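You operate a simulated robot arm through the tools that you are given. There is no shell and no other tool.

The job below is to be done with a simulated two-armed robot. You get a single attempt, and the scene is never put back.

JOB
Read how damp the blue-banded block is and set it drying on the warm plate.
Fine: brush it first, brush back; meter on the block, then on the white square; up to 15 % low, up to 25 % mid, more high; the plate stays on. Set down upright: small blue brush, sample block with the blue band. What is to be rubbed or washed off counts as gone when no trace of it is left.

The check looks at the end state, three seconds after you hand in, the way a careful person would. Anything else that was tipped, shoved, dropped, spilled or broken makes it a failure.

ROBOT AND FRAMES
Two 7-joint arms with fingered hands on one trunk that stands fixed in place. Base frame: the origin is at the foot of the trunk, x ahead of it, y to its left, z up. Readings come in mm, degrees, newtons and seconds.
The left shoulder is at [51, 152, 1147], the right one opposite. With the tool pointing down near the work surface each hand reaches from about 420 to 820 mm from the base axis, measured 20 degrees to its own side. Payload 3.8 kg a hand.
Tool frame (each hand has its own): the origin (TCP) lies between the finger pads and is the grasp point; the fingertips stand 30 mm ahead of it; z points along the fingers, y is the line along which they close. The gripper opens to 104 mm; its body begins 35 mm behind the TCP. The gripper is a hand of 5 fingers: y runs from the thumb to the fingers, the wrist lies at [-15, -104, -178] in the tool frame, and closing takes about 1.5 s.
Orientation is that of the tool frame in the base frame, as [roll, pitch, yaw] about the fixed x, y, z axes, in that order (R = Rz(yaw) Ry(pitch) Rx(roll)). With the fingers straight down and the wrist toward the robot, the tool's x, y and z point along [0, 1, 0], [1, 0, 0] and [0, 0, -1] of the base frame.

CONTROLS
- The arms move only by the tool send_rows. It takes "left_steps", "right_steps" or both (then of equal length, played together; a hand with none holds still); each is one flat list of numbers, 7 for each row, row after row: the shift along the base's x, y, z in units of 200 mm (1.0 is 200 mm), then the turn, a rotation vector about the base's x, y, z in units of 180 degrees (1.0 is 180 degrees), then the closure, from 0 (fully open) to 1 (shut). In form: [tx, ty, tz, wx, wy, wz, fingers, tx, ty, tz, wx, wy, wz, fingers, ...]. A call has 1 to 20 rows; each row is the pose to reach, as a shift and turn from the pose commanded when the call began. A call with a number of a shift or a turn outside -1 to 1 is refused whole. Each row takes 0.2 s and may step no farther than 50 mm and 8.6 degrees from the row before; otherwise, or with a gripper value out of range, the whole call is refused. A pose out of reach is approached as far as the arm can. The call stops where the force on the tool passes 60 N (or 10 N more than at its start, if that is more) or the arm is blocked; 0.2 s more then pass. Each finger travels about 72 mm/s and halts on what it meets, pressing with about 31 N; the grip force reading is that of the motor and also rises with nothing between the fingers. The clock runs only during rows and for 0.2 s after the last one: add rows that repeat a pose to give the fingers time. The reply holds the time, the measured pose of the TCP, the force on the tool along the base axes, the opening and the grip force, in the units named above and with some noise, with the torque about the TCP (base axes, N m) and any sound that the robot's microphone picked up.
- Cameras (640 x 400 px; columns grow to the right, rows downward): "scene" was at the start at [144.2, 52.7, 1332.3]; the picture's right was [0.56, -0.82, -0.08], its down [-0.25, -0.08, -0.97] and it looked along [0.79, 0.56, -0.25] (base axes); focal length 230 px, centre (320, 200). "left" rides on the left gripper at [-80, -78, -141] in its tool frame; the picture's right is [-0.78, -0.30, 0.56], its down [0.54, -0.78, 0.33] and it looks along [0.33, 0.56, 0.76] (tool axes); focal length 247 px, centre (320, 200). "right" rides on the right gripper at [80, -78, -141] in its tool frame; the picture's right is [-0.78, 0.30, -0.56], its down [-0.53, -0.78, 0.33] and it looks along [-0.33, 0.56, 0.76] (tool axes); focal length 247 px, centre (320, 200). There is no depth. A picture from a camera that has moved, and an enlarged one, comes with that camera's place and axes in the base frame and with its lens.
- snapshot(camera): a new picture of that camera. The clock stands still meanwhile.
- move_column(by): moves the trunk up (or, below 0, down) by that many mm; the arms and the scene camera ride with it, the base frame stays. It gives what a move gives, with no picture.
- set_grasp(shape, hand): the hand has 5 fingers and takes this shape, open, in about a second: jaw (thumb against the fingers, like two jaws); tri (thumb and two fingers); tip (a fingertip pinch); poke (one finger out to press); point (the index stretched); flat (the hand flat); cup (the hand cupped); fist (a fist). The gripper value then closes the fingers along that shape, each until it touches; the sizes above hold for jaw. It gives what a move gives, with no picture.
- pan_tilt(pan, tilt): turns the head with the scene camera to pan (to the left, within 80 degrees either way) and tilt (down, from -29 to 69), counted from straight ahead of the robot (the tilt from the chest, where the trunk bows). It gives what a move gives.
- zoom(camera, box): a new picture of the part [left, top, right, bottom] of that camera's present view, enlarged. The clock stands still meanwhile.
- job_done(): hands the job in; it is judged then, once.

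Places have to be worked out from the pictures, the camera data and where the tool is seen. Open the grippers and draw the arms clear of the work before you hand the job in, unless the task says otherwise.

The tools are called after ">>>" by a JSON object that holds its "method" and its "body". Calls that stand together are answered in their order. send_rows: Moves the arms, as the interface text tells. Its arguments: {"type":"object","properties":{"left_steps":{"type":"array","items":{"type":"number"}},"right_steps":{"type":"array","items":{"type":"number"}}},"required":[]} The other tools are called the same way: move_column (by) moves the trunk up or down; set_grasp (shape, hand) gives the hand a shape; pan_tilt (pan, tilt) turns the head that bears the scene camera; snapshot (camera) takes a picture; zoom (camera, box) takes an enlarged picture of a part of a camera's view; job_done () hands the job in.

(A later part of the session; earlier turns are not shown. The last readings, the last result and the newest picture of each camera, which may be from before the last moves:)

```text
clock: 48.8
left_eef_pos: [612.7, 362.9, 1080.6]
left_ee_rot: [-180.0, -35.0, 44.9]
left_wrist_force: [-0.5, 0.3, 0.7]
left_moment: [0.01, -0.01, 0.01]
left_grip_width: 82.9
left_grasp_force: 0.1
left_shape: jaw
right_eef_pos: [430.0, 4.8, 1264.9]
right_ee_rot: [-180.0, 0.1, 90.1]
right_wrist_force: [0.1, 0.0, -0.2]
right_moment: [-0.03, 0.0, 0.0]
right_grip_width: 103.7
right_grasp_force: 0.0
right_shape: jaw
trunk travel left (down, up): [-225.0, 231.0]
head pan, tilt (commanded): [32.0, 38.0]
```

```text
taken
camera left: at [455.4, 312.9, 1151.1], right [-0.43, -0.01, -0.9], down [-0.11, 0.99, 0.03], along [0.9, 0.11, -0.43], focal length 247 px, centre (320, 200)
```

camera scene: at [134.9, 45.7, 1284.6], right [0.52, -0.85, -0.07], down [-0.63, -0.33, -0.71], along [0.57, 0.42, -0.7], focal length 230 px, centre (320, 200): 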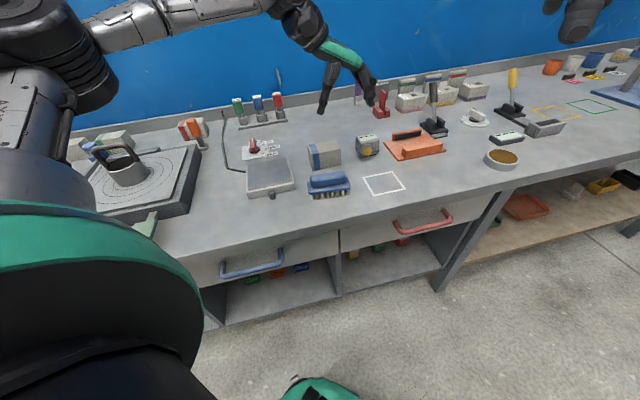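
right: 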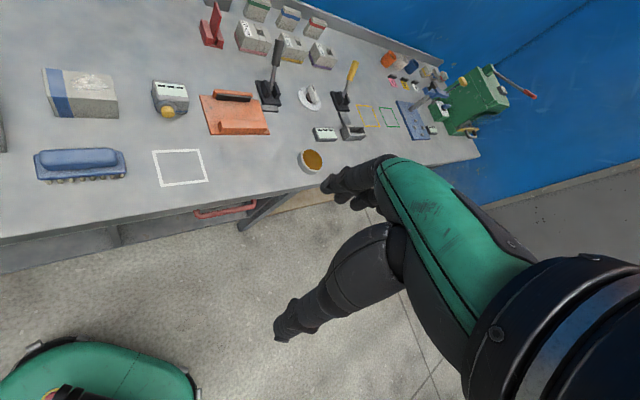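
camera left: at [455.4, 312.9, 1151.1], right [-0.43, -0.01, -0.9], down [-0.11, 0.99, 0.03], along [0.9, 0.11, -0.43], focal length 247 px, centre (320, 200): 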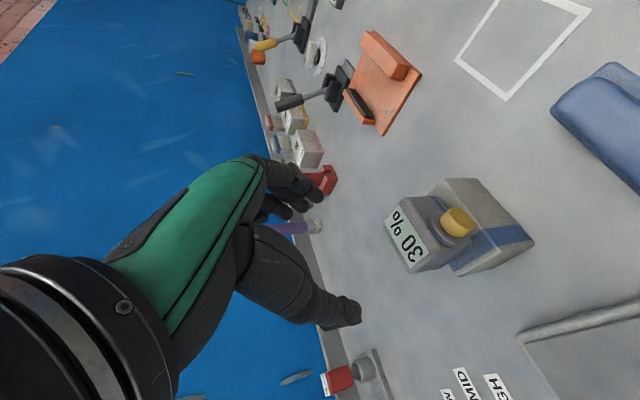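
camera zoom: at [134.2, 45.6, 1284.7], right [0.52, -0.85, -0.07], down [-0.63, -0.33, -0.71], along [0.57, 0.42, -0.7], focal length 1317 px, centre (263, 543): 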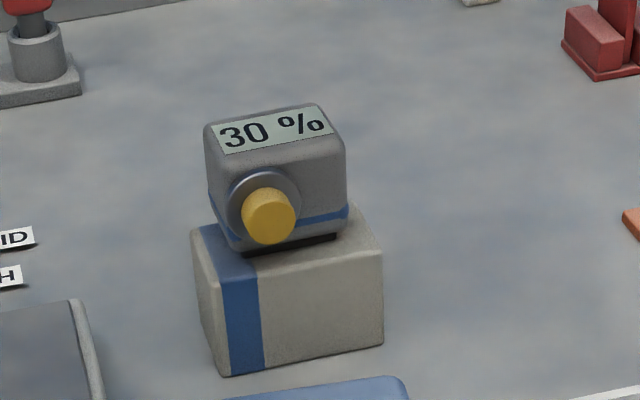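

The display reads 30 %. I zoom tight to be certain and also wait a second for it to settle.

>>> {"method": "zoom", "body": {"camera": "scene", "box": [312, 120, 340, 150]}}

>>> {"method": "send_rows", "body": {"left_steps": [0, 0, 0, 0, 0, 0, 0, 0, 0, 0, 0, 0, 0, 0, 0, 0, 0, 0, 0, 0, 0, 0, 0, 0, 0, 0, 0, 0, 0, 0, 0, 0, 0, 0, 0]}}

>>> {"method": "zoom", "body": {"camera": "left", "box": [370, 170, 550, 290]}}

```text
13.33 times, centred on (326, 135) of scene
camera zoom: at [134.2, 45.6, 1284.7], right [0.52, -0.85, -0.07], down [-0.63, -0.33, -0.71], along [0.57, 0.42, -0.7], focal length 3072 px, centre (240, 1067)
```

zoom: 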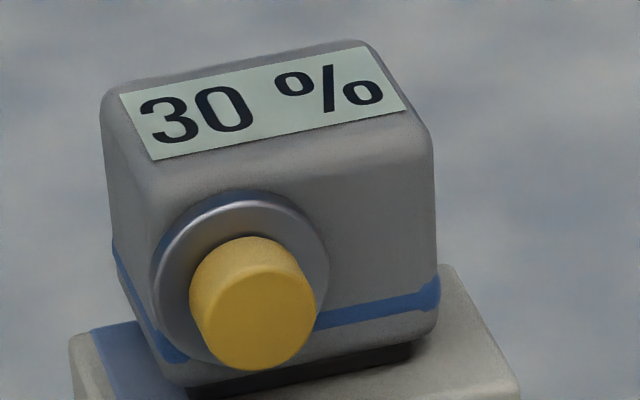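

```text
clock: 50.0
left_eef_pos: [613.3, 363.0, 1080.9]
left_ee_rot: [-180.0, -35.1, 45.1]
left_wrist_force: [0.4, 0.3, -0.1]
left_moment: [0.02, 0.02, 0.01]
left_grip_width: 103.7
left_grasp_force: 0.0
left_shape: jaw
right_eef_pos: [432.2, 4.1, 1264.8]
right_ee_rot: [-179.9, 0.1, 90.0]
right_wrist_force: [0.5, -0.3, -0.1]
right_moment: [-0.01, 0.01, -0.03]
right_grip_width: 103.5
right_grasp_force: 0.0
right_shape: jaw
trunk travel left (down, up): [-225.0, 231.0]
head pan, tilt (commanded): [32.0, 38.0]
```

```text
3.33 times, centred on (460, 230) of left
camera zoom: at [455.7, 312.9, 1150.6], right [-0.43, -0.02, -0.9], down [-0.11, 0.99, 0.03], along [0.9, 0.11, -0.43], focal length 823 px, centre (-147, 100)
```

zoom: 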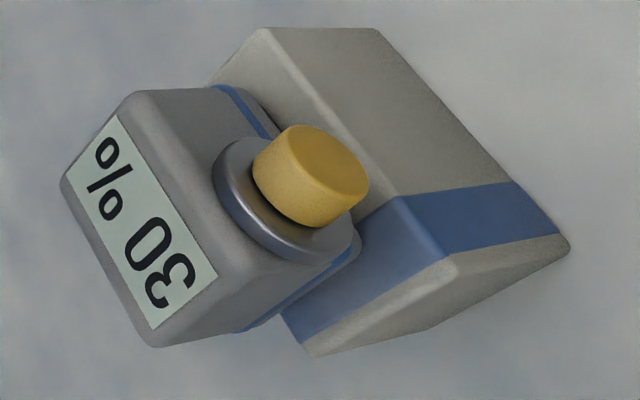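

Confirmed 30 %, so the dial must go to HIGH. The meter sits in the same relation to the hand as at release, so I descend the same way to grip it again.

>>> {"method": "send_rows", "body": {"left_steps": [0, 0, -0.05, 0, 0, 0, 0.2, 0, 0, -0.15, 0, 0, 0, 0.2, 0, 0, -0.27, 0, 0, 0, 0.2, 0, 0, -0.38, 0, 0, 0, 0.2, 0, 0, -0.48, 0, 0, 0, 0.2, 0, 0, -0.54, 0, 0, 0, 0.2, 0, 0, -0.575, 0, 0, 0, 0.2, 0, 0, -0.575, 0, 0, 0, 0.2]}}

>>> {"method": "zoom", "body": {"camera": "left", "box": [230, 140, 430, 340]}}

>>> {"method": "zoom", "body": {"camera": "scene", "box": [290, 105, 370, 175]}}

```text
clock: 51.8
left_eef_pos: [616.2, 361.8, 964.5]
left_ee_rot: [-180.0, -35.0, 44.9]
left_wrist_force: [-0.1, 1.1, -0.4]
left_moment: [0.06, 0.0, -0.02]
left_grip_width: 83.5
left_grasp_force: 0.0
left_shape: jaw
right_eef_pos: [430.8, 4.0, 1264.7]
right_ee_rot: [179.9, 0.0, 90.0]
right_wrist_force: [-0.2, 0.0, -0.1]
right_moment: [-0.02, 0.02, -0.03]
right_grip_width: 103.7
right_grasp_force: 0.1
right_shape: jaw
trunk travel left (down, up): [-225.0, 231.0]
head pan, tilt (commanded): [32.0, 38.0]
```

```text
2.00 times, centred on (330, 240) of left
camera zoom: at [457.9, 311.8, 1035.4], right [-0.43, -0.02, -0.9], down [-0.11, 0.99, 0.03], along [0.9, 0.11, -0.43], focal length 494 px, centre (300, 120)
```

zoom: 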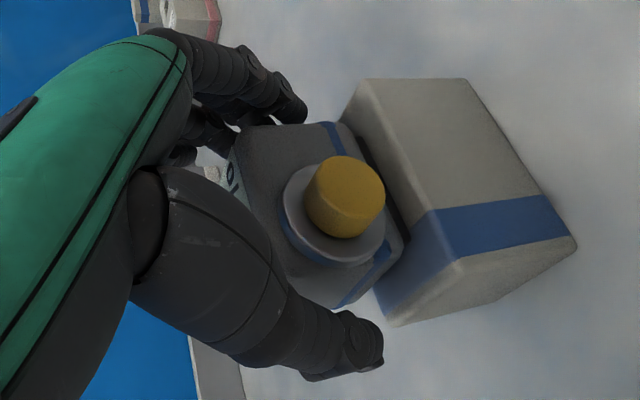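

```text
5.71 times, centred on (330, 140) of scene
camera zoom: at [134.5, 45.8, 1284.7], right [0.52, -0.85, -0.07], down [-0.63, -0.33, -0.71], along [0.57, 0.42, -0.7], focal length 1317 px, centre (263, 543)
```

zoom: 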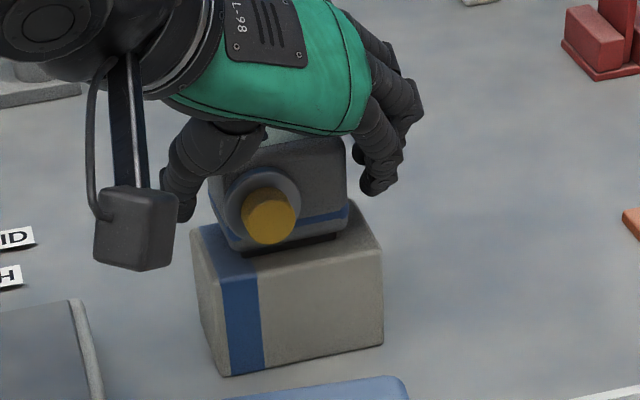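

The hand is back in the same relation to the meter. I close on it and lift slightly.

>>> {"method": "send_rows", "body": {"left_steps": [0, 0, 0, 0, 0, 0, 0.35, 0, 0, 0, 0, 0, 0, 0.5, 0, 0, 0, 0, 0, 0, 0.7, 0, 0, 0, 0, 0, 0, 0.9, 0, 0, 0, 0, 0, 0, 0.9, 0, 0, 0, 0, 0, 0, 0.9, 0, 0, 0.02, 0, 0, 0, 0.9, 0, 0, 0.06, 0, 0, 0, 0.9, 0, 0, 0.12, 0, 0, 0, 0.9, 0, 0, 0.2, 0, 0, 0, 0.9, 0, 0, 0.2, 0, 0, 0, 0.9]}}

>>> {"method": "zoom", "body": {"camera": "scene", "box": [290, 95, 370, 175]}}

```text
clock: 54.1
left_eef_pos: [617.4, 362.5, 1005.7]
left_ee_rot: [179.9, -34.9, 45.1]
left_wrist_force: [-0.2, 0.5, -3.3]
left_moment: [0.01, 0.03, 0.0]
left_grip_width: 55.7
left_grasp_force: 31.2
left_shape: jaw
right_eef_pos: [431.1, 4.0, 1264.1]
right_ee_rot: [-179.9, -0.1, 90.1]
right_wrist_force: [-0.1, 0.6, -0.2]
right_moment: [-0.01, -0.05, -0.03]
right_grip_width: 103.4
right_grasp_force: 0.2
right_shape: jaw
trunk travel left (down, up): [-225.0, 231.0]
head pan, tilt (commanded): [32.0, 38.0]
```

```text
5.00 times, centred on (330, 135) of scene
camera zoom: at [135.1, 46.1, 1284.5], right [0.52, -0.85, -0.07], down [-0.63, -0.33, -0.71], along [0.57, 0.42, -0.7], focal length 1152 px, centre (270, 525)
```

zoom: 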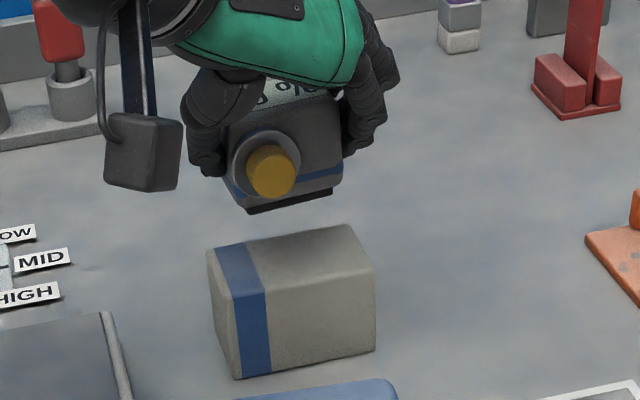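

The meter is lifted off and the block stayed. I carry it along −y to over the white square (centre ≈ (619,175)).

>>> {"method": "send_rows", "body": {"left_steps": [-0.002, -0.16, 0.02, 0, 0, 0, 0.9, -0.004, -0.32, 0.02, 0, 0, 0, 0.9, -0.007, -0.48, 0.02, 0, 0, 0, 0.9, -0.009, -0.64, 0.02, 0, 0, 0, 0.9, -0.011, -0.8, 0.02, 0, 0, 0, 0.9, -0.013, -0.9615, 0.02, 0, 0, 0, 0.9, -0.013, -0.9615, 0.02, 0, 0, 0, 0.9]}}

>>> {"method": "snapshot", "body": {"camera": "left"}}

>>> {"method": "zoom", "body": {"camera": "scene", "box": [320, 105, 440, 215]}}

```text
clock: 55.8
left_eef_pos: [612.3, 170.0, 1007.1]
left_ee_rot: [-179.9, -35.0, 45.1]
left_wrist_force: [-0.6, -0.5, -4.4]
left_moment: [-0.02, 0.01, 0.0]
left_grip_width: 55.6
left_grasp_force: 30.7
left_shape: jaw
right_eef_pos: [430.5, 4.4, 1263.4]
right_ee_rot: [-179.8, 0.0, 89.9]
right_wrist_force: [0.2, 0.5, -1.5]
right_moment: [-0.04, -0.04, -0.01]
right_grip_width: 103.6
right_grasp_force: 0.0
right_shape: jaw
trunk travel left (down, up): [-225.0, 231.0]
head pan, tilt (commanded): [32.0, 38.0]
```

```text
taken
camera left: at [455.4, 120.5, 1078.4], right [-0.43, -0.02, -0.9], down [-0.11, 0.99, 0.03], along [0.9, 0.11, -0.43], focal length 247 px, centre (320, 200)
```

left: 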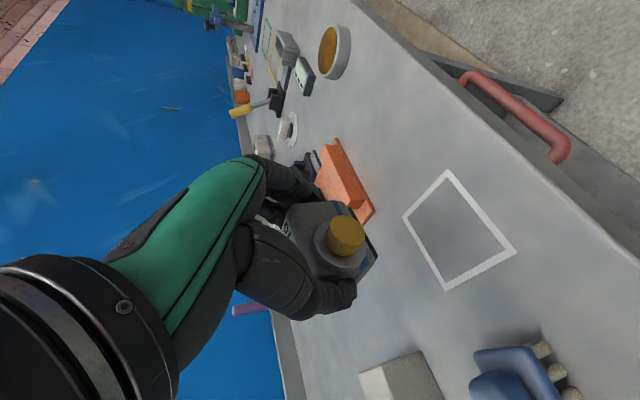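

```text
3.64 times, centred on (380, 160) of scene
camera zoom: at [134.9, 46.4, 1284.6], right [0.52, -0.85, -0.07], down [-0.63, -0.33, -0.71], along [0.57, 0.42, -0.7], focal length 838 px, centre (102, 346)
```

zoom: 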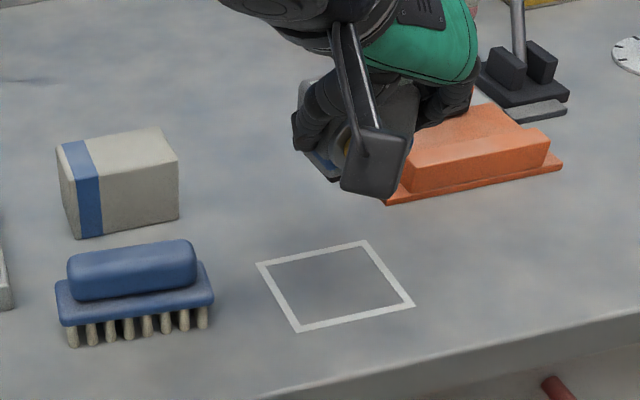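

The square's centre comes out at about (617,175); I shift 2 mm and lower the meter most of the way.

>>> {"method": "send_rows", "body": {"left_steps": [-0.005, 0, -0.1, 0, 0, 0, 0.9, -0.01, 0, -0.22, 0, 0, 0, 0.9, -0.01, 0, -0.33, 0, 0, 0, 0.9, -0.01, 0, -0.42, 0, 0, 0, 0.9, -0.01, 0, -0.47, 0, 0, 0, 0.9, -0.01, 0, -0.47, 0, 0, 0, 0.9]}}

>>> {"method": "zoom", "body": {"camera": "scene", "box": [340, 125, 430, 205]}}

>>> {"method": "snapshot", "body": {"camera": "left"}}

```text
clock: 57.1
left_eef_pos: [611.2, 169.8, 912.8]
left_ee_rot: [-180.0, -35.0, 45.1]
left_wrist_force: [0.0, -0.5, -3.4]
left_moment: [-0.03, 0.07, -0.01]
left_grip_width: 55.7
left_grasp_force: 31.2
left_shape: jaw
right_eef_pos: [431.0, 5.4, 1264.9]
right_ee_rot: [179.9, 0.0, 89.9]
right_wrist_force: [-0.3, 0.8, 0.8]
right_moment: [0.01, 0.01, 0.01]
right_grip_width: 103.8
right_grasp_force: 0.1
right_shape: jaw
trunk travel left (down, up): [-225.0, 231.0]
head pan, tilt (commanded): [32.0, 38.0]
```

```text
5.00 times, centred on (385, 165) of scene
camera zoom: at [134.9, 45.8, 1284.6], right [0.52, -0.85, -0.07], down [-0.63, -0.33, -0.71], along [0.57, 0.42, -0.7], focal length 1152 px, centre (-5, 375)
```

zoom: 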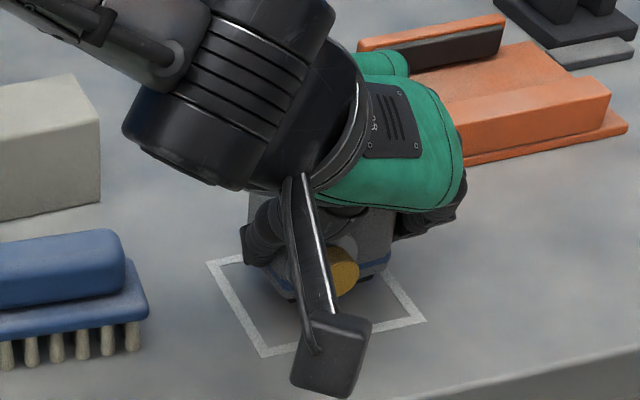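

```text
taken
camera left: at [453.0, 118.9, 984.6], right [-0.43, -0.02, -0.9], down [-0.11, 0.99, 0.03], along [0.9, 0.11, -0.43], focal length 247 px, centre (320, 200)
```

left: 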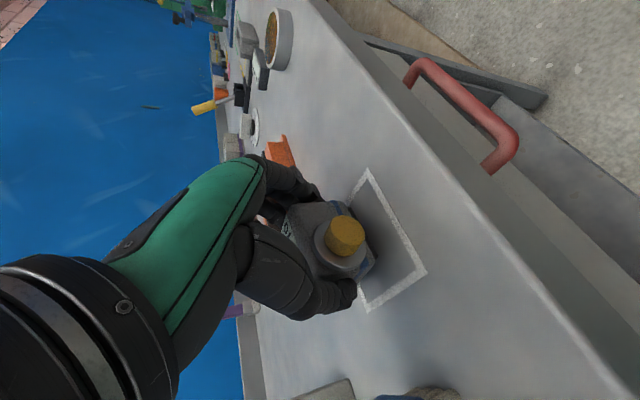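

I zoom in to check where the meter's foot sits relative to the square's outline.

>>> {"method": "zoom", "body": {"camera": "scene", "box": [375, 160, 430, 205]}}

>>> {"method": "zoom", "body": {"camera": "left", "box": [260, 160, 440, 320]}}

```text
8.89 times, centred on (402, 182) of scene
camera zoom: at [134.9, 45.8, 1284.6], right [0.52, -0.85, -0.07], down [-0.63, -0.33, -0.71], along [0.57, 0.42, -0.7], focal length 2048 px, centre (-413, 356)
```

zoom: 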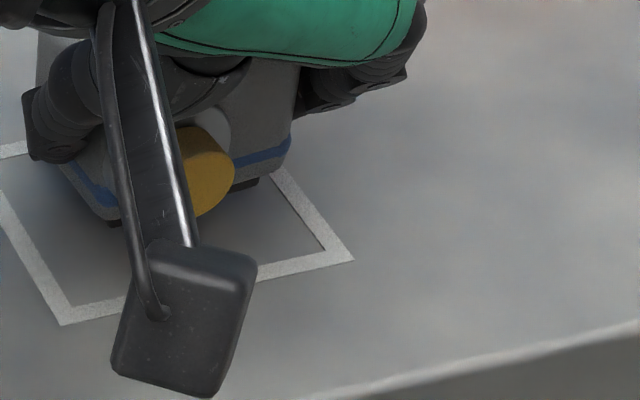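

```text
2.50 times, centred on (350, 240) of left
camera zoom: at [453.0, 118.9, 984.6], right [-0.43, -0.02, -0.9], down [-0.11, 0.99, 0.03], along [0.9, 0.11, -0.43], focal length 617 px, centre (245, 100)
```

zoom: 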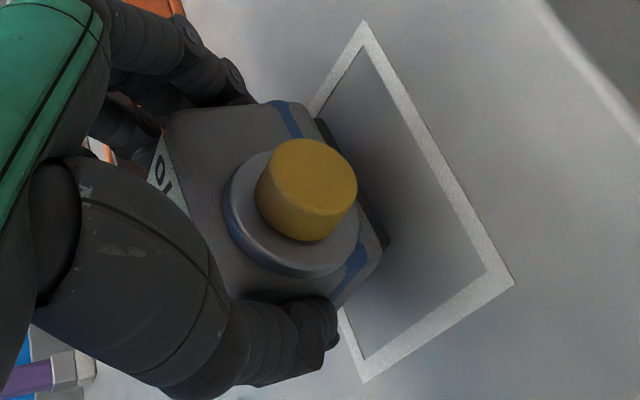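

The foot would land ~8 mm too far back and ~5 mm right of the square's centre. I correct that, then lower toward contact.

>>> {"method": "send_rows", "body": {"left_steps": [-0.023, -0.005, 0, 0, 0, 0, 0.9, -0.046, -0.0105, 0, 0, 0, 0, 0.9, -0.046, -0.0105, -0.015, 0, 0, 0, 0.9, -0.046, -0.0105, -0.03, 0, 0, 0, 0.9, -0.046, -0.0105, -0.03, 0, 0, 0, 0.9]}}

>>> {"method": "zoom", "body": {"camera": "left", "box": [260, 160, 440, 320]}}

```text
clock: 58.4
left_eef_pos: [602.1, 167.4, 909.4]
left_ee_rot: [-179.9, -34.9, 44.8]
left_wrist_force: [0.5, 0.5, -3.5]
left_moment: [-0.02, 0.03, -0.01]
left_grip_width: 55.5
left_grasp_force: 31.6
left_shape: jaw
right_eef_pos: [430.7, 4.4, 1265.0]
right_ee_rot: [-179.9, 0.0, 90.0]
right_wrist_force: [0.3, -0.3, -0.9]
right_moment: [-0.01, -0.01, 0.01]
right_grip_width: 103.8
right_grasp_force: 0.0
right_shape: jaw
trunk travel left (down, up): [-225.0, 231.0]
head pan, tilt (commanded): [32.0, 38.0]
```

```text
2.50 times, centred on (350, 240) of left
camera zoom: at [444.6, 117.0, 979.5], right [-0.43, -0.02, -0.9], down [-0.11, 0.99, 0.03], along [0.9, 0.11, -0.43], focal length 617 px, centre (245, 100)
```

zoom: 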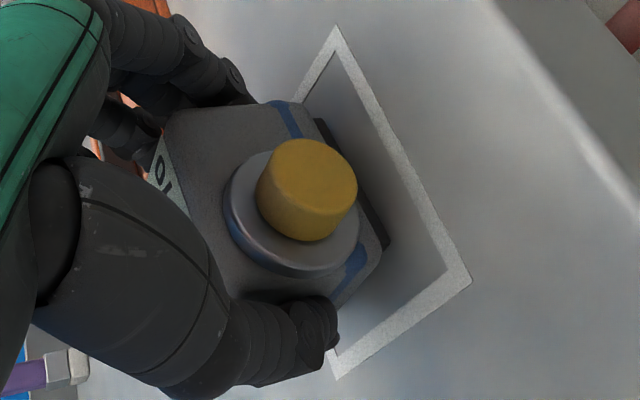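

Well centred now; still hanging. I lower the last millimetres.

>>> {"method": "send_rows", "body": {"left_steps": [0, 0, -0.0075, 0, 0, 0, 0.9, 0, 0, -0.0175, 0, 0, 0, 0.9, 0, 0, -0.0175, 0, 0, 0, 0.9]}}

```text
clock: 59.1
left_eef_pos: [602.5, 166.5, 906.9]
left_ee_rot: [179.9, -35.0, 45.2]
left_wrist_force: [0.2, -0.7, 0.8]
left_moment: [0.05, 0.08, 0.02]
left_grip_width: 55.4
left_grasp_force: 30.7
left_shape: jaw
right_eef_pos: [432.1, 3.8, 1266.2]
right_ee_rot: [-180.0, 0.0, 90.1]
right_wrist_force: [0.4, -0.1, 0.0]
right_moment: [-0.02, -0.01, -0.01]
right_grip_width: 104.0
right_grasp_force: 0.1
right_shape: jaw
trunk travel left (down, up): [-225.0, 231.0]
head pan, tilt (commanded): [32.0, 38.0]
```

Contact began (−3.5 → +0.8 N). One more millimetre down, then I open.

>>> {"method": "send_rows", "body": {"left_steps": [0, 0, -0.005, 0, 0, 0, 0.9, 0, 0, -0.005, 0, 0, 0, 0.9, 0, 0, -0.005, 0, 0, 0, 0.5, 0, 0, -0.005, 0, 0, 0, 0.4, 0, 0, -0.005, 0, 0, 0, 0.3, 0, 0, -0.005, 0, 0, 0, 0.2, 0, 0, -0.005, 0, 0, 0, 0.2, 0, 0, -0.005, 0, 0, 0, 0.2]}}

>>> {"method": "zoom", "body": {"camera": "left", "box": [260, 160, 440, 320]}}

```text
clock: 61.0
left_eef_pos: [602.3, 167.8, 904.0]
left_ee_rot: [179.9, -35.0, 45.0]
left_wrist_force: [0.4, 1.0, -0.6]
left_moment: [-0.01, 0.0, -0.01]
left_grip_width: 82.9
left_grasp_force: 0.1
left_shape: jaw
right_eef_pos: [430.5, 5.1, 1264.9]
right_ee_rot: [-180.0, 0.0, 90.1]
right_wrist_force: [0.3, 0.5, 0.0]
right_moment: [-0.02, 0.0, 0.0]
right_grip_width: 103.5
right_grasp_force: 0.1
right_shape: jaw
trunk travel left (down, up): [-225.0, 231.0]
head pan, tilt (commanded): [32.0, 38.0]
```

```text
2.50 times, centred on (350, 240) of left
camera zoom: at [444.7, 117.3, 975.4], right [-0.43, -0.02, -0.9], down [-0.11, 0.99, 0.03], along [0.9, 0.11, -0.43], focal length 617 px, centre (245, 100)
```

zoom: 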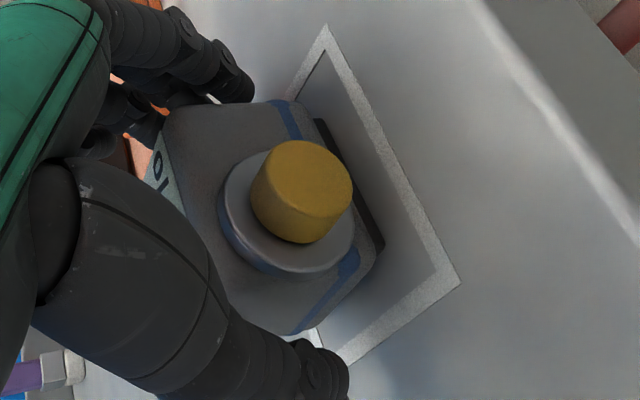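

The meter stands on its own. I raise the hand straight up clear of it and check the placement.

>>> {"method": "send_rows", "body": {"left_steps": [0, 0, 0.05, 0, 0, 0, 0.2, 0, 0, 0.12, 0, 0, 0, 0.2, 0, 0, 0.22, 0, 0, 0, 0.2, 0, 0, 0.36, 0, 0, 0, 0.2, 0, 0, 0.52, 0, 0, 0, 0.2, 0, 0, 0.7, 0, 0, 0, 0.1, 0, 0, 0.85, 0, 0, 0, 0]}}

>>> {"method": "zoom", "body": {"camera": "scene", "box": [300, 115, 430, 205]}}

>>> {"method": "snapshot", "body": {"camera": "left"}}

```text
clock: 62.5
left_eef_pos: [598.7, 167.8, 1076.0]
left_ee_rot: [180.0, -35.0, 45.0]
left_wrist_force: [0.4, -0.8, 0.3]
left_moment: [0.0, 0.01, -0.02]
left_grip_width: 103.6
left_grasp_force: 0.0
left_shape: jaw
right_eef_pos: [429.7, 4.5, 1265.4]
right_ee_rot: [180.0, 0.0, 90.0]
right_wrist_force: [0.1, -0.6, -0.4]
right_moment: [0.02, 0.0, 0.01]
right_grip_width: 103.7
right_grasp_force: 0.1
right_shape: jaw
trunk travel left (down, up): [-225.0, 231.0]
head pan, tilt (commanded): [32.0, 38.0]
```

```text
4.44 times, centred on (365, 160) of scene
camera zoom: at [133.9, 45.7, 1284.8], right [0.52, -0.85, -0.07], down [-0.63, -0.33, -0.71], along [0.58, 0.42, -0.7], focal length 1024 px, centre (120, 378)
```

zoom: 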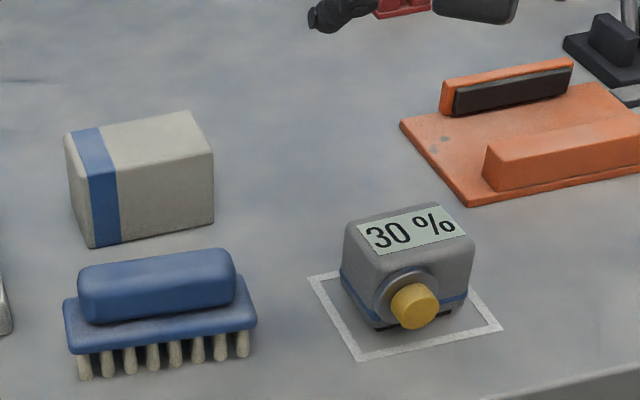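

```text
taken
camera left: at [442.6, 117.9, 1146.3], right [-0.43, -0.01, -0.9], down [-0.11, 0.99, 0.03], along [0.9, 0.11, -0.43], focal length 247 px, centre (320, 200)
```

left: 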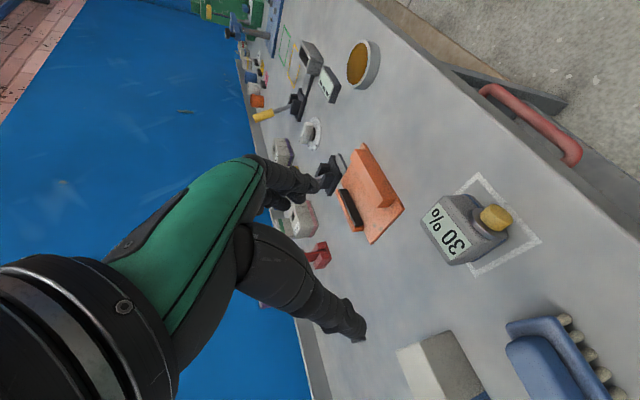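

The meter stands inside the white square, still showing 30 %. Next is the block: plate's hot surface is ~110 mm square centred at (481,462), z≈896. I untilt the hand first, rising a little.

>>> {"method": "send_rows", "body": {"left_steps": [0, 0.05, 0.03, -0.0275, 0.0275, 0, 0, 0, 0.1, 0.06, -0.055, 0.055, 0, 0, 0, 0.15, 0.09, -0.0825, 0.0825, 0, 0, 0, 0.2, 0.12, -0.11, 0.11, 0, 0, 0, 0.25, 0.12, -0.1375, 0.1375, 0, 0, 0, 0.25, 0.12, -0.1375, 0.1375, 0, 0]}}

```text
clock: 64.0
left_eef_pos: [599.9, 217.9, 1098.7]
left_ee_rot: [180.0, 0.0, 45.0]
left_wrist_force: [0.2, -0.5, -0.6]
left_moment: [-0.01, 0.02, 0.01]
left_grip_width: 103.7
left_grasp_force: 0.0
left_shape: jaw
right_eef_pos: [432.3, 4.1, 1264.4]
right_ee_rot: [-180.0, 0.0, 90.0]
right_wrist_force: [-1.2, 0.1, 0.9]
right_moment: [0.0, 0.02, -0.02]
right_grip_width: 103.6
right_grasp_force: 0.1
right_shape: jaw
trunk travel left (down, up): [-225.0, 231.0]
head pan, tilt (commanded): [32.0, 38.0]
```

Now I turn the hand back +90° while moving above the block (target ≈(629,360,1030)).

>>> {"method": "send_rows", "body": {"left_steps": [0.012, 0.059, 0, 0, 0, 0.0417, 0, 0.024, 0.118, 0, 0, 0, 0.0833, 0, 0.036, 0.177, -0.03, 0, 0, 0.125, 0, 0.048, 0.236, -0.06, 0, 0, 0.1667, 0, 0.06, 0.295, -0.09, 0, 0, 0.2083, 0, 0.073, 0.354, -0.12, 0, 0, 0.25, 0, 0.085, 0.413, -0.16, 0, 0, 0.2917, 0, 0.097, 0.472, -0.2, 0, 0, 0.3333, 0, 0.109, 0.531, -0.24, 0, 0, 0.375, 0, 0.121, 0.59, -0.28, 0, 0, 0.4167, 0, 0.133, 0.649, -0.31, 0, 0, 0.4583, 0, 0.145, 0.708, -0.34, 0, 0, 0.5, 0, 0.145, 0.708, -0.34, 0, 0, 0.5, 0]}}

>>> {"method": "snapshot", "body": {"camera": "left"}}

>>> {"method": "zoom", "body": {"camera": "scene", "box": [250, 85, 400, 195]}}

```text
clock: 66.8
left_eef_pos: [631.6, 357.3, 1031.3]
left_ee_rot: [180.0, 0.0, 135.2]
left_wrist_force: [-0.2, 0.2, -0.1]
left_moment: [0.01, 0.01, 0.02]
left_grip_width: 103.7
left_grasp_force: 0.1
left_shape: jaw
right_eef_pos: [431.2, 4.6, 1265.7]
right_ee_rot: [180.0, -0.1, 90.0]
right_wrist_force: [0.9, -0.2, -0.3]
right_moment: [-0.02, 0.01, -0.02]
right_grip_width: 103.7
right_grasp_force: 0.1
right_shape: jaw
trunk travel left (down, up): [-225.0, 231.0]
head pan, tilt (commanded): [32.0, 38.0]
```

```text
taken
camera left: at [634.4, 245.9, 1173.8], right [0.34, -0.76, -0.56], down [-0.93, -0.17, -0.33], along [0.16, 0.63, -0.76], focal length 247 px, centre (320, 200)
```

left: 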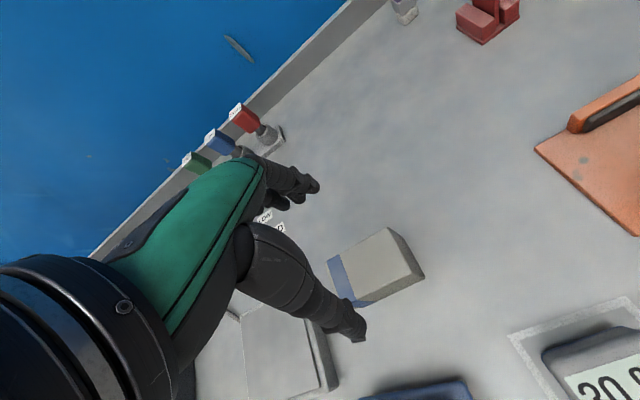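

```text
3.64 times, centred on (325, 140) of scene
camera zoom: at [134.4, 45.7, 1284.7], right [0.52, -0.85, -0.07], down [-0.63, -0.33, -0.71], along [0.57, 0.42, -0.7], focal length 838 px, centre (302, 418)
```

zoom: 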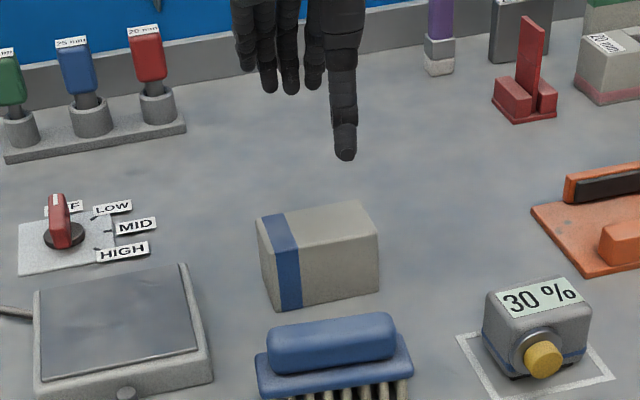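

I measure the block from this closer view before descending.

>>> {"method": "zoom", "body": {"camera": "left", "box": [310, 210, 450, 320]}}

```text
3.64 times, centred on (380, 265) of left
camera zoom: at [634.4, 245.9, 1173.8], right [0.34, -0.76, -0.56], down [-0.93, -0.17, -0.33], along [0.16, 0.63, -0.76], focal length 898 px, centre (102, -36)
```

zoom: 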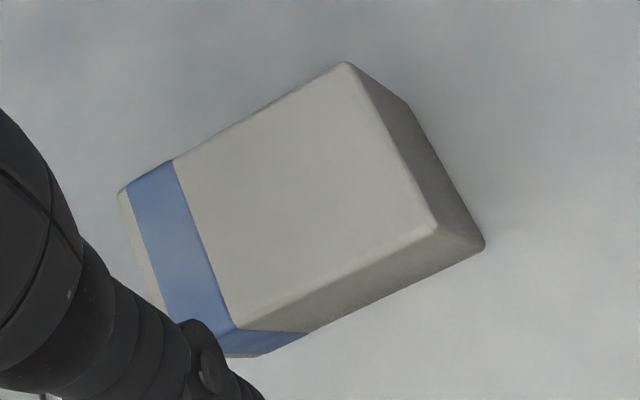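

The block spans u 140–227, v 673–726: centre as assumed. I descend astride it front-to-back, tips ending ~12 mm above the table.

>>> {"method": "send_rows", "body": {"left_steps": [-0.01, 0.009, -0.1, 0, 0, 0, 0.15, -0.02, 0.0175, -0.22, 0, 0, 0, 0.15, -0.02, 0.0175, -0.34, 0, 0, 0, 0.15, -0.02, 0.0175, -0.45, 0, 0, 0, 0.15, -0.02, 0.0175, -0.55, 0, 0, 0, 0.15, -0.02, 0.0175, -0.61, 0, 0, 0, 0.15, -0.02, 0.0175, -0.635, 0, 0, 0, 0.15, -0.02, 0.0175, -0.635, 0, 0, 0, 0.15]}}

>>> {"method": "zoom", "body": {"camera": "scene", "box": [275, 95, 385, 185]}}

>>> {"method": "snapshot", "body": {"camera": "left"}}

```text
clock: 68.5
left_eef_pos: [626.9, 363.4, 903.4]
left_ee_rot: [-179.9, 0.1, 135.1]
left_wrist_force: [0.5, 0.5, -0.7]
left_moment: [0.0, -0.03, 0.0]
left_grip_width: 88.6
left_grasp_force: 0.0
left_shape: jaw
right_eef_pos: [431.2, 5.7, 1265.0]
right_ee_rot: [180.0, 0.0, 90.0]
right_wrist_force: [0.1, -0.6, 0.8]
right_moment: [0.0, 0.01, 0.02]
right_grip_width: 103.4
right_grasp_force: 0.1
right_shape: jaw
trunk travel left (down, up): [-225.0, 231.0]
head pan, tilt (commanded): [32.0, 38.0]
```

```text
4.44 times, centred on (330, 140) of scene
camera zoom: at [134.6, 45.7, 1284.7], right [0.52, -0.85, -0.07], down [-0.63, -0.33, -0.71], along [0.57, 0.42, -0.7], focal length 1024 px, centre (276, 467)
```

zoom: 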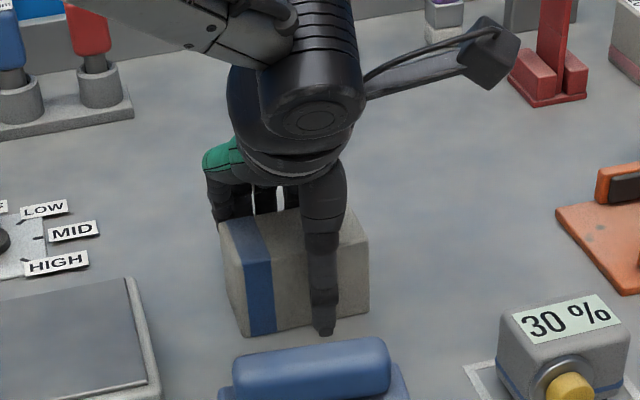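

```text
taken
camera left: at [629.3, 250.2, 1045.3], right [0.34, -0.76, -0.56], down [-0.93, -0.17, -0.33], along [0.16, 0.63, -0.76], focal length 247 px, centre (320, 200)
```

left: 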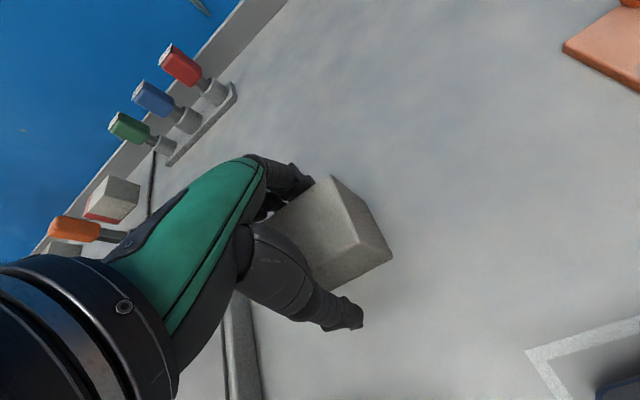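

Thumb in front, fingers behind the block, no contact. I close the grip.

>>> {"method": "send_rows", "body": {"left_steps": [0, 0, 0, 0, 0, 0, 0.35, 0, 0, 0, 0, 0, 0, 0.5, 0, 0, 0, 0, 0, 0, 0.7, 0, 0, 0, 0, 0, 0, 0.9, 0, 0, 0, 0, 0, 0, 0.9, 0, 0, 0, 0, 0, 0, 0.9, 0, 0, 0, 0, 0, 0, 0.9]}}

>>> {"method": "zoom", "body": {"camera": "scene", "box": [275, 95, 385, 185]}}

```text
clock: 70.2
left_eef_pos: [627.4, 363.4, 903.6]
left_ee_rot: [180.0, 0.0, 135.1]
left_wrist_force: [-0.5, 0.4, -0.3]
left_moment: [-0.06, 0.03, 0.0]
left_grip_width: 49.1
left_grasp_force: 30.7
left_shape: jaw
right_eef_pos: [431.0, 4.5, 1264.2]
right_ee_rot: [180.0, 0.0, 90.1]
right_wrist_force: [-0.7, 0.8, 0.4]
right_moment: [0.0, 0.0, 0.02]
right_grip_width: 103.7
right_grasp_force: 0.1
right_shape: jaw
trunk travel left (down, up): [-225.0, 231.0]
head pan, tilt (commanded): [32.0, 38.0]
```

```text
4.44 times, centred on (330, 140) of scene
camera zoom: at [134.7, 45.9, 1284.6], right [0.52, -0.85, -0.07], down [-0.63, -0.33, -0.71], along [0.57, 0.42, -0.7], focal length 1024 px, centre (276, 467)
```

zoom: 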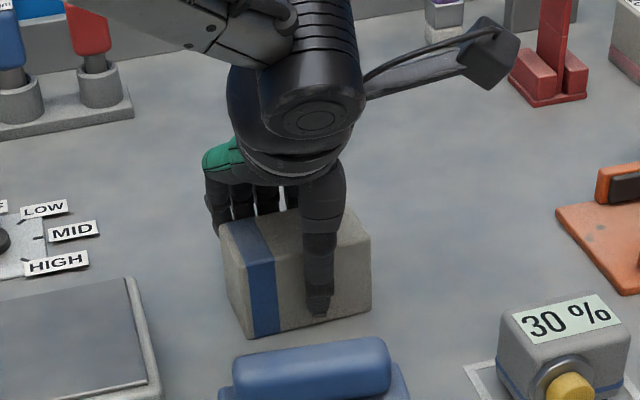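

Gripped at 49 mm with 31 N. I lift the block 80 mm and check.

>>> {"method": "send_rows", "body": {"left_steps": [0, 0, 0.02, 0, 0, 0, 1, 0, 0, 0.06, 0, 0, 0, 1, 0, 0, 0.13, 0, 0, 0, 1, 0, 0, 0.21, 0, 0, 0, 1, 0, 0, 0.3, 0, 0, 0, 1, 0, 0, 0.4, 0, 0, 0, 1, 0, 0, 0.4, 0, 0, 0, 1]}}

>>> {"method": "zoom", "body": {"camera": "scene", "box": [275, 75, 385, 175]}}

>>> {"method": "snapshot", "body": {"camera": "left"}}

```text
clock: 71.8
left_eef_pos: [626.9, 362.4, 983.8]
left_ee_rot: [-179.9, 0.0, 135.0]
left_wrist_force: [-0.4, -1.0, -2.7]
left_moment: [0.01, -0.05, -0.01]
left_grip_width: 48.7
left_grasp_force: 30.8
left_shape: jaw
right_eef_pos: [432.4, 4.3, 1265.3]
right_ee_rot: [-180.0, 0.1, 90.0]
right_wrist_force: [-0.9, 0.2, 0.1]
right_moment: [0.0, 0.0, 0.0]
right_grip_width: 103.6
right_grasp_force: 0.1
right_shape: jaw
trunk travel left (down, up): [-225.0, 231.0]
head pan, tilt (commanded): [32.0, 38.0]
```

```text
4.00 times, centred on (330, 125) of scene
camera zoom: at [135.2, 46.1, 1284.5], right [0.52, -0.85, -0.07], down [-0.63, -0.33, -0.71], along [0.57, 0.42, -0.7], focal length 922 px, centre (280, 500)
```

zoom: 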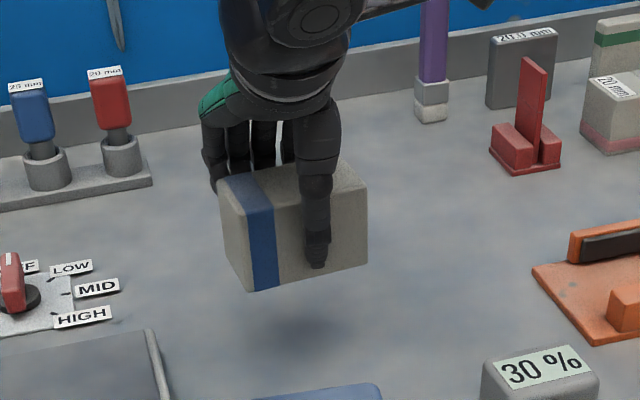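

```text
taken
camera left: at [629.8, 250.0, 1125.9], right [0.34, -0.76, -0.56], down [-0.93, -0.17, -0.33], along [0.16, 0.63, -0.76], focal length 247 px, centre (320, 200)
```

left: 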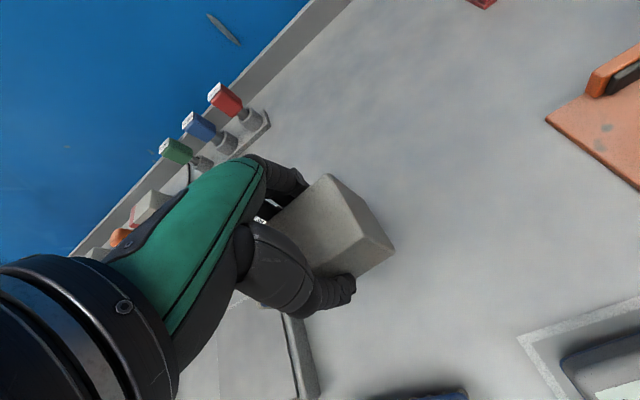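

Block held level. I zoom from the hand camera to pin down the block's exact offset in the hand.

>>> {"method": "zoom", "body": {"camera": "left", "box": [250, 150, 410, 320]}}

>>> {"method": "zoom", "body": {"camera": "scene", "box": [310, 100, 360, 150]}}

```text
2.35 times, centred on (330, 235) of left
camera zoom: at [629.8, 250.0, 1125.9], right [0.34, -0.76, -0.56], down [-0.93, -0.17, -0.33], along [0.16, 0.63, -0.76], focal length 581 px, centre (296, 118)
```

zoom: 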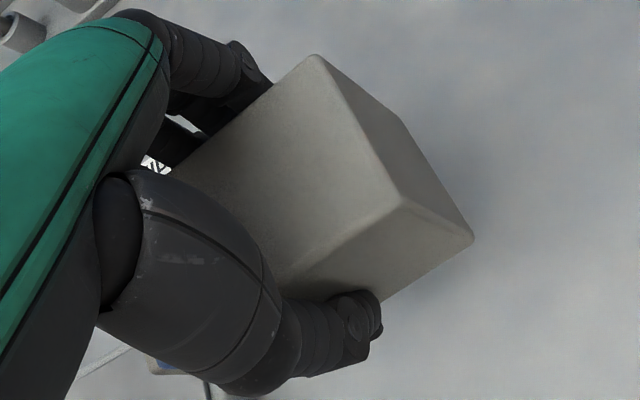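

```text
8.00 times, centred on (335, 125) of scene
camera zoom: at [135.2, 46.1, 1284.5], right [0.52, -0.85, -0.07], down [-0.63, -0.33, -0.71], along [0.57, 0.42, -0.7], focal length 1843 px, centre (200, 800)
```

zoom: 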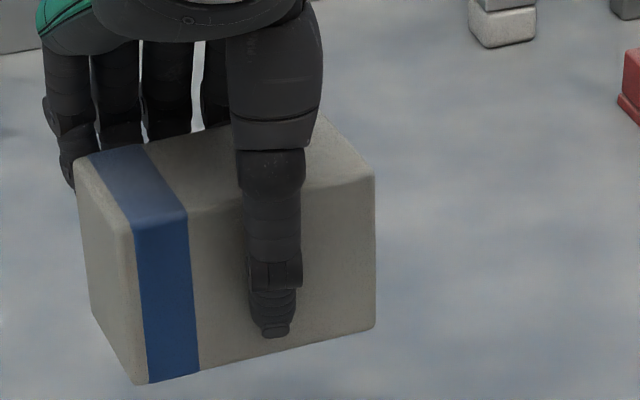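

The block's centre is ~(−2.5u, +3.5v) from the TCP. I carry it over the plate's centre: TCP target ≈(480,458), same height (~45 mm above the plate).

>>> {"method": "send_rows", "body": {"left_steps": [-0.12, 0.078, 0, 0, 0, 0, 1, -0.26, 0.17, 0, 0, 0, 0, 1, -0.4, 0.26, 0, 0, 0, 0, 1, -0.54, 0.352, 0, 0, 0, 0, 1, -0.66, 0.43, 0, 0, 0, 0, 1, -0.742, 0.4835, 0, 0, 0, 0, 1, -0.742, 0.4835, 0, 0, 0, 0, 1]}}

>>> {"method": "snapshot", "body": {"camera": "left"}}

>>> {"method": "zoom", "body": {"camera": "scene", "box": [215, 85, 325, 205]}}

```text
clock: 73.3
left_eef_pos: [478.5, 459.2, 983.3]
left_ee_rot: [-179.9, -0.2, 135.0]
left_wrist_force: [0.1, 0.6, -3.3]
left_moment: [-0.01, 0.01, -0.01]
left_grip_width: 48.8
left_grasp_force: 30.8
left_shape: jaw
right_eef_pos: [431.8, 4.3, 1264.3]
right_ee_rot: [-179.9, 0.0, 90.1]
right_wrist_force: [0.4, -1.2, 0.5]
right_moment: [-0.05, -0.01, 0.0]
right_grip_width: 103.7
right_grasp_force: 0.0
right_shape: jaw
trunk travel left (down, up): [-225.0, 231.0]
head pan, tilt (commanded): [32.0, 38.0]
```

```text
taken
camera left: at [480.5, 346.7, 1125.1], right [0.34, -0.76, -0.56], down [-0.93, -0.17, -0.33], along [0.16, 0.63, -0.76], focal length 247 px, centre (320, 200)
```

left: 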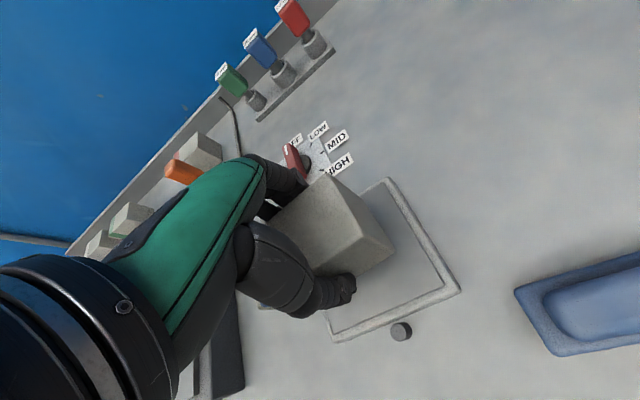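

```text
3.33 times, centred on (270, 145) of scene
camera zoom: at [135.3, 45.6, 1284.6], right [0.52, -0.85, -0.07], down [-0.63, -0.33, -0.71], along [0.57, 0.42, -0.7], focal length 768 px, centre (487, 383)
```

zoom: 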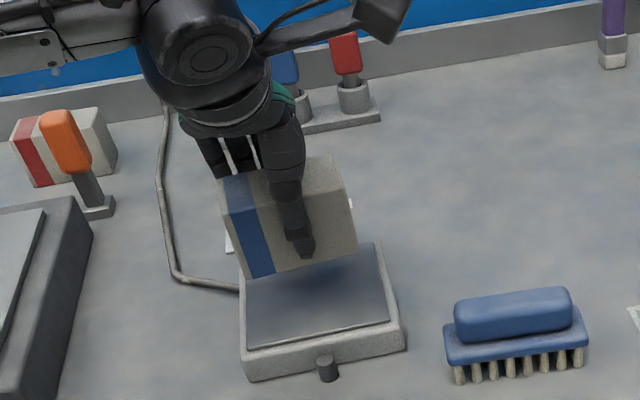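

The block hangs right over the plate's centre (481,461). I lower to ~8 mm above the plate.

>>> {"method": "send_rows", "body": {"left_steps": [0, 0, -0.06, 0, 0, 0, 1, 0, 0, -0.12, 0, 0, 0, 1, 0, 0, -0.16, 0, 0, 0, 1, 0, 0, -0.18, 0, 0, 0, 1, 0, 0, -0.18, 0, 0, 0, 1]}}

>>> {"method": "zoom", "body": {"camera": "scene", "box": [235, 110, 315, 200]}}

>>> {"method": "zoom", "body": {"camera": "left", "box": [240, 140, 480, 360]}}

```text
clock: 74.5
left_eef_pos: [477.7, 460.0, 947.8]
left_ee_rot: [-180.0, -0.1, 135.2]
left_wrist_force: [0.1, 1.0, -3.3]
left_moment: [-0.02, 0.01, 0.0]
left_grip_width: 48.8
left_grasp_force: 30.6
left_shape: jaw
right_eef_pos: [430.8, 4.0, 1265.9]
right_ee_rot: [180.0, 0.1, 90.0]
right_wrist_force: [0.3, -1.4, -0.6]
right_moment: [-0.01, 0.01, -0.01]
right_grip_width: 103.4
right_grasp_force: 0.2
right_shape: jaw
trunk travel left (down, up): [-225.0, 231.0]
head pan, tilt (commanded): [32.0, 38.0]
```

```text
4.44 times, centred on (275, 155) of scene
camera zoom: at [134.8, 46.1, 1284.6], right [0.52, -0.85, -0.07], down [-0.63, -0.33, -0.71], along [0.57, 0.42, -0.7], focal length 1024 px, centre (520, 400)
```

zoom: 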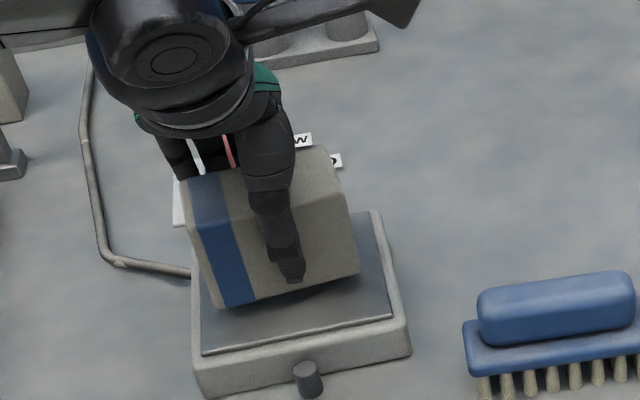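

```text
1.82 times, centred on (360, 250) of left
camera zoom: at [480.0, 346.9, 1090.0], right [0.34, -0.76, -0.56], down [-0.93, -0.17, -0.33], along [0.16, 0.63, -0.76], focal length 449 px, centre (247, 109)
```

zoom: 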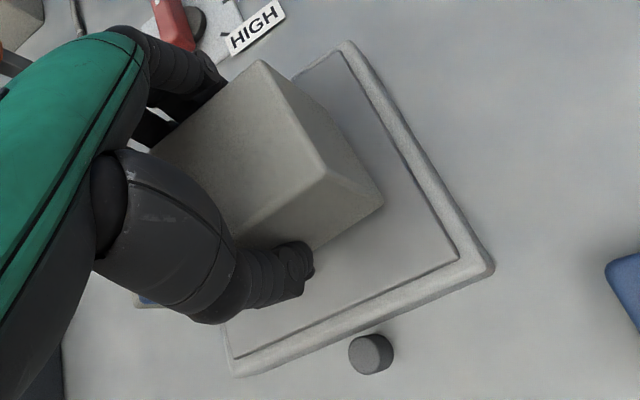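

The block's near-right lower corner is exactly half a block away from the plate's centre, so it is centred. I lower in small steps to contact.

>>> {"method": "send_rows", "body": {"left_steps": [0, 0, -0.015, 0, 0, 0, 1, 0, 0, -0.03, 0, 0, 0, 1, 0, 0, -0.03, 0, 0, 0, 1]}}

```text
clock: 75.3
left_eef_pos: [478.0, 460.5, 941.5]
left_ee_rot: [179.9, 0.0, 135.0]
left_wrist_force: [0.2, -0.6, -3.9]
left_moment: [-0.03, 0.02, 0.01]
left_grip_width: 48.5
left_grasp_force: 30.7
left_shape: jaw
right_eef_pos: [431.3, 4.2, 1265.5]
right_ee_rot: [180.0, 0.0, 90.0]
right_wrist_force: [-0.2, 0.3, 1.0]
right_moment: [0.0, 0.01, 0.01]
right_grip_width: 103.5
right_grasp_force: 0.1
right_shape: jaw
trunk travel left (down, up): [-225.0, 231.0]
head pan, tilt (commanded): [32.0, 38.0]
```

No contact yet; 3 mm more.

>>> {"method": "send_rows", "body": {"left_steps": [0, 0, -0.0075, 0, 0, 0, 1, 0, 0, -0.015, 0, 0, 0, 1, 0, 0, -0.015, 0, 0, 0, 1]}}

>>> {"method": "zoom", "body": {"camera": "scene", "box": [235, 110, 315, 200]}}

```text
clock: 76.2
left_eef_pos: [478.0, 460.3, 938.0]
left_ee_rot: [179.9, 0.0, 135.0]
left_wrist_force: [0.4, 1.1, -3.6]
left_moment: [0.01, 0.01, 0.0]
left_grip_width: 48.7
left_grasp_force: 31.1
left_shape: jaw
right_eef_pos: [431.5, 4.4, 1265.1]
right_ee_rot: [180.0, 0.0, 90.1]
right_wrist_force: [0.0, -0.1, 0.3]
right_moment: [-0.01, -0.02, 0.01]
right_grip_width: 103.7
right_grasp_force: 0.1
right_shape: jaw
trunk travel left (down, up): [-225.0, 231.0]
head pan, tilt (commanded): [32.0, 38.0]
```

```text
4.44 times, centred on (275, 155) of scene
camera zoom: at [134.8, 46.1, 1284.6], right [0.52, -0.85, -0.07], down [-0.63, -0.33, -0.71], along [0.57, 0.42, -0.7], focal length 1024 px, centre (520, 400)
```

zoom: 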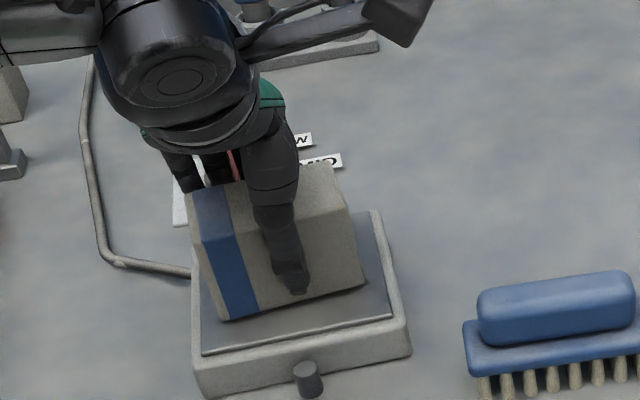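

Still hanging; I continue another 3 mm.

>>> {"method": "send_rows", "body": {"left_steps": [0, 0, -0.005, 0, 0, 0, 1, 0, 0, -0.01, 0, 0, 0, 1, 0, 0, -0.015, 0, 0, 0, 1, 0, 0, -0.015, 0, 0, 0, 1]}}

```text
clock: 77.2
left_eef_pos: [478.7, 458.3, 937.3]
left_ee_rot: [180.0, 0.1, 135.2]
left_wrist_force: [0.5, -0.1, -3.8]
left_moment: [-0.01, 0.0, 0.03]
left_grip_width: 48.7
left_grasp_force: 30.8
left_shape: jaw
right_eef_pos: [431.1, 4.7, 1265.5]
right_ee_rot: [-180.0, 0.1, 90.0]
right_wrist_force: [-0.6, -0.7, -0.2]
right_moment: [0.0, -0.02, -0.02]
right_grip_width: 103.7
right_grasp_force: 0.0
right_shape: jaw
trunk travel left (down, up): [-225.0, 231.0]
head pan, tilt (commanded): [32.0, 38.0]
```

>>> {"method": "send_rows", "body": {"left_steps": [0, 0, -0.005, 0, 0, 0, 1, 0, 0, -0.01, 0, 0, 0, 1, 0, 0, -0.01, 0, 0, 0, 1]}}

>>> {"method": "zoom", "body": {"camera": "scene", "box": [250, 130, 300, 180]}}

```text
clock: 78.0
left_eef_pos: [478.7, 458.6, 933.9]
left_ee_rot: [179.9, 0.0, 135.1]
left_wrist_force: [1.8, 2.4, 3.1]
left_moment: [-0.06, 0.05, -0.06]
left_grip_width: 48.7
left_grasp_force: 30.8
left_shape: jaw
right_eef_pos: [430.9, 4.7, 1266.0]
right_ee_rot: [180.0, -0.1, 90.0]
right_wrist_force: [0.6, 0.1, 0.4]
right_moment: [0.0, 0.02, 0.01]
right_grip_width: 103.7
right_grasp_force: 0.1
right_shape: jaw
trunk travel left (down, up): [-225.0, 231.0]
head pan, tilt (commanded): [32.0, 38.0]
```

```text
8.00 times, centred on (275, 155) of scene
camera zoom: at [134.3, 45.8, 1284.8], right [0.52, -0.85, -0.07], down [-0.63, -0.33, -0.71], along [0.57, 0.42, -0.7], focal length 1843 px, centre (680, 560)
```

zoom: 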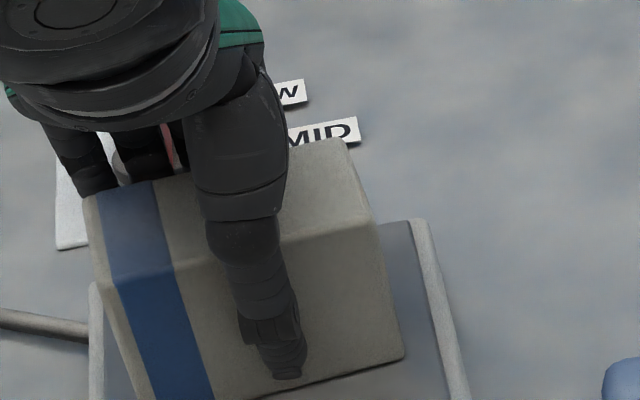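

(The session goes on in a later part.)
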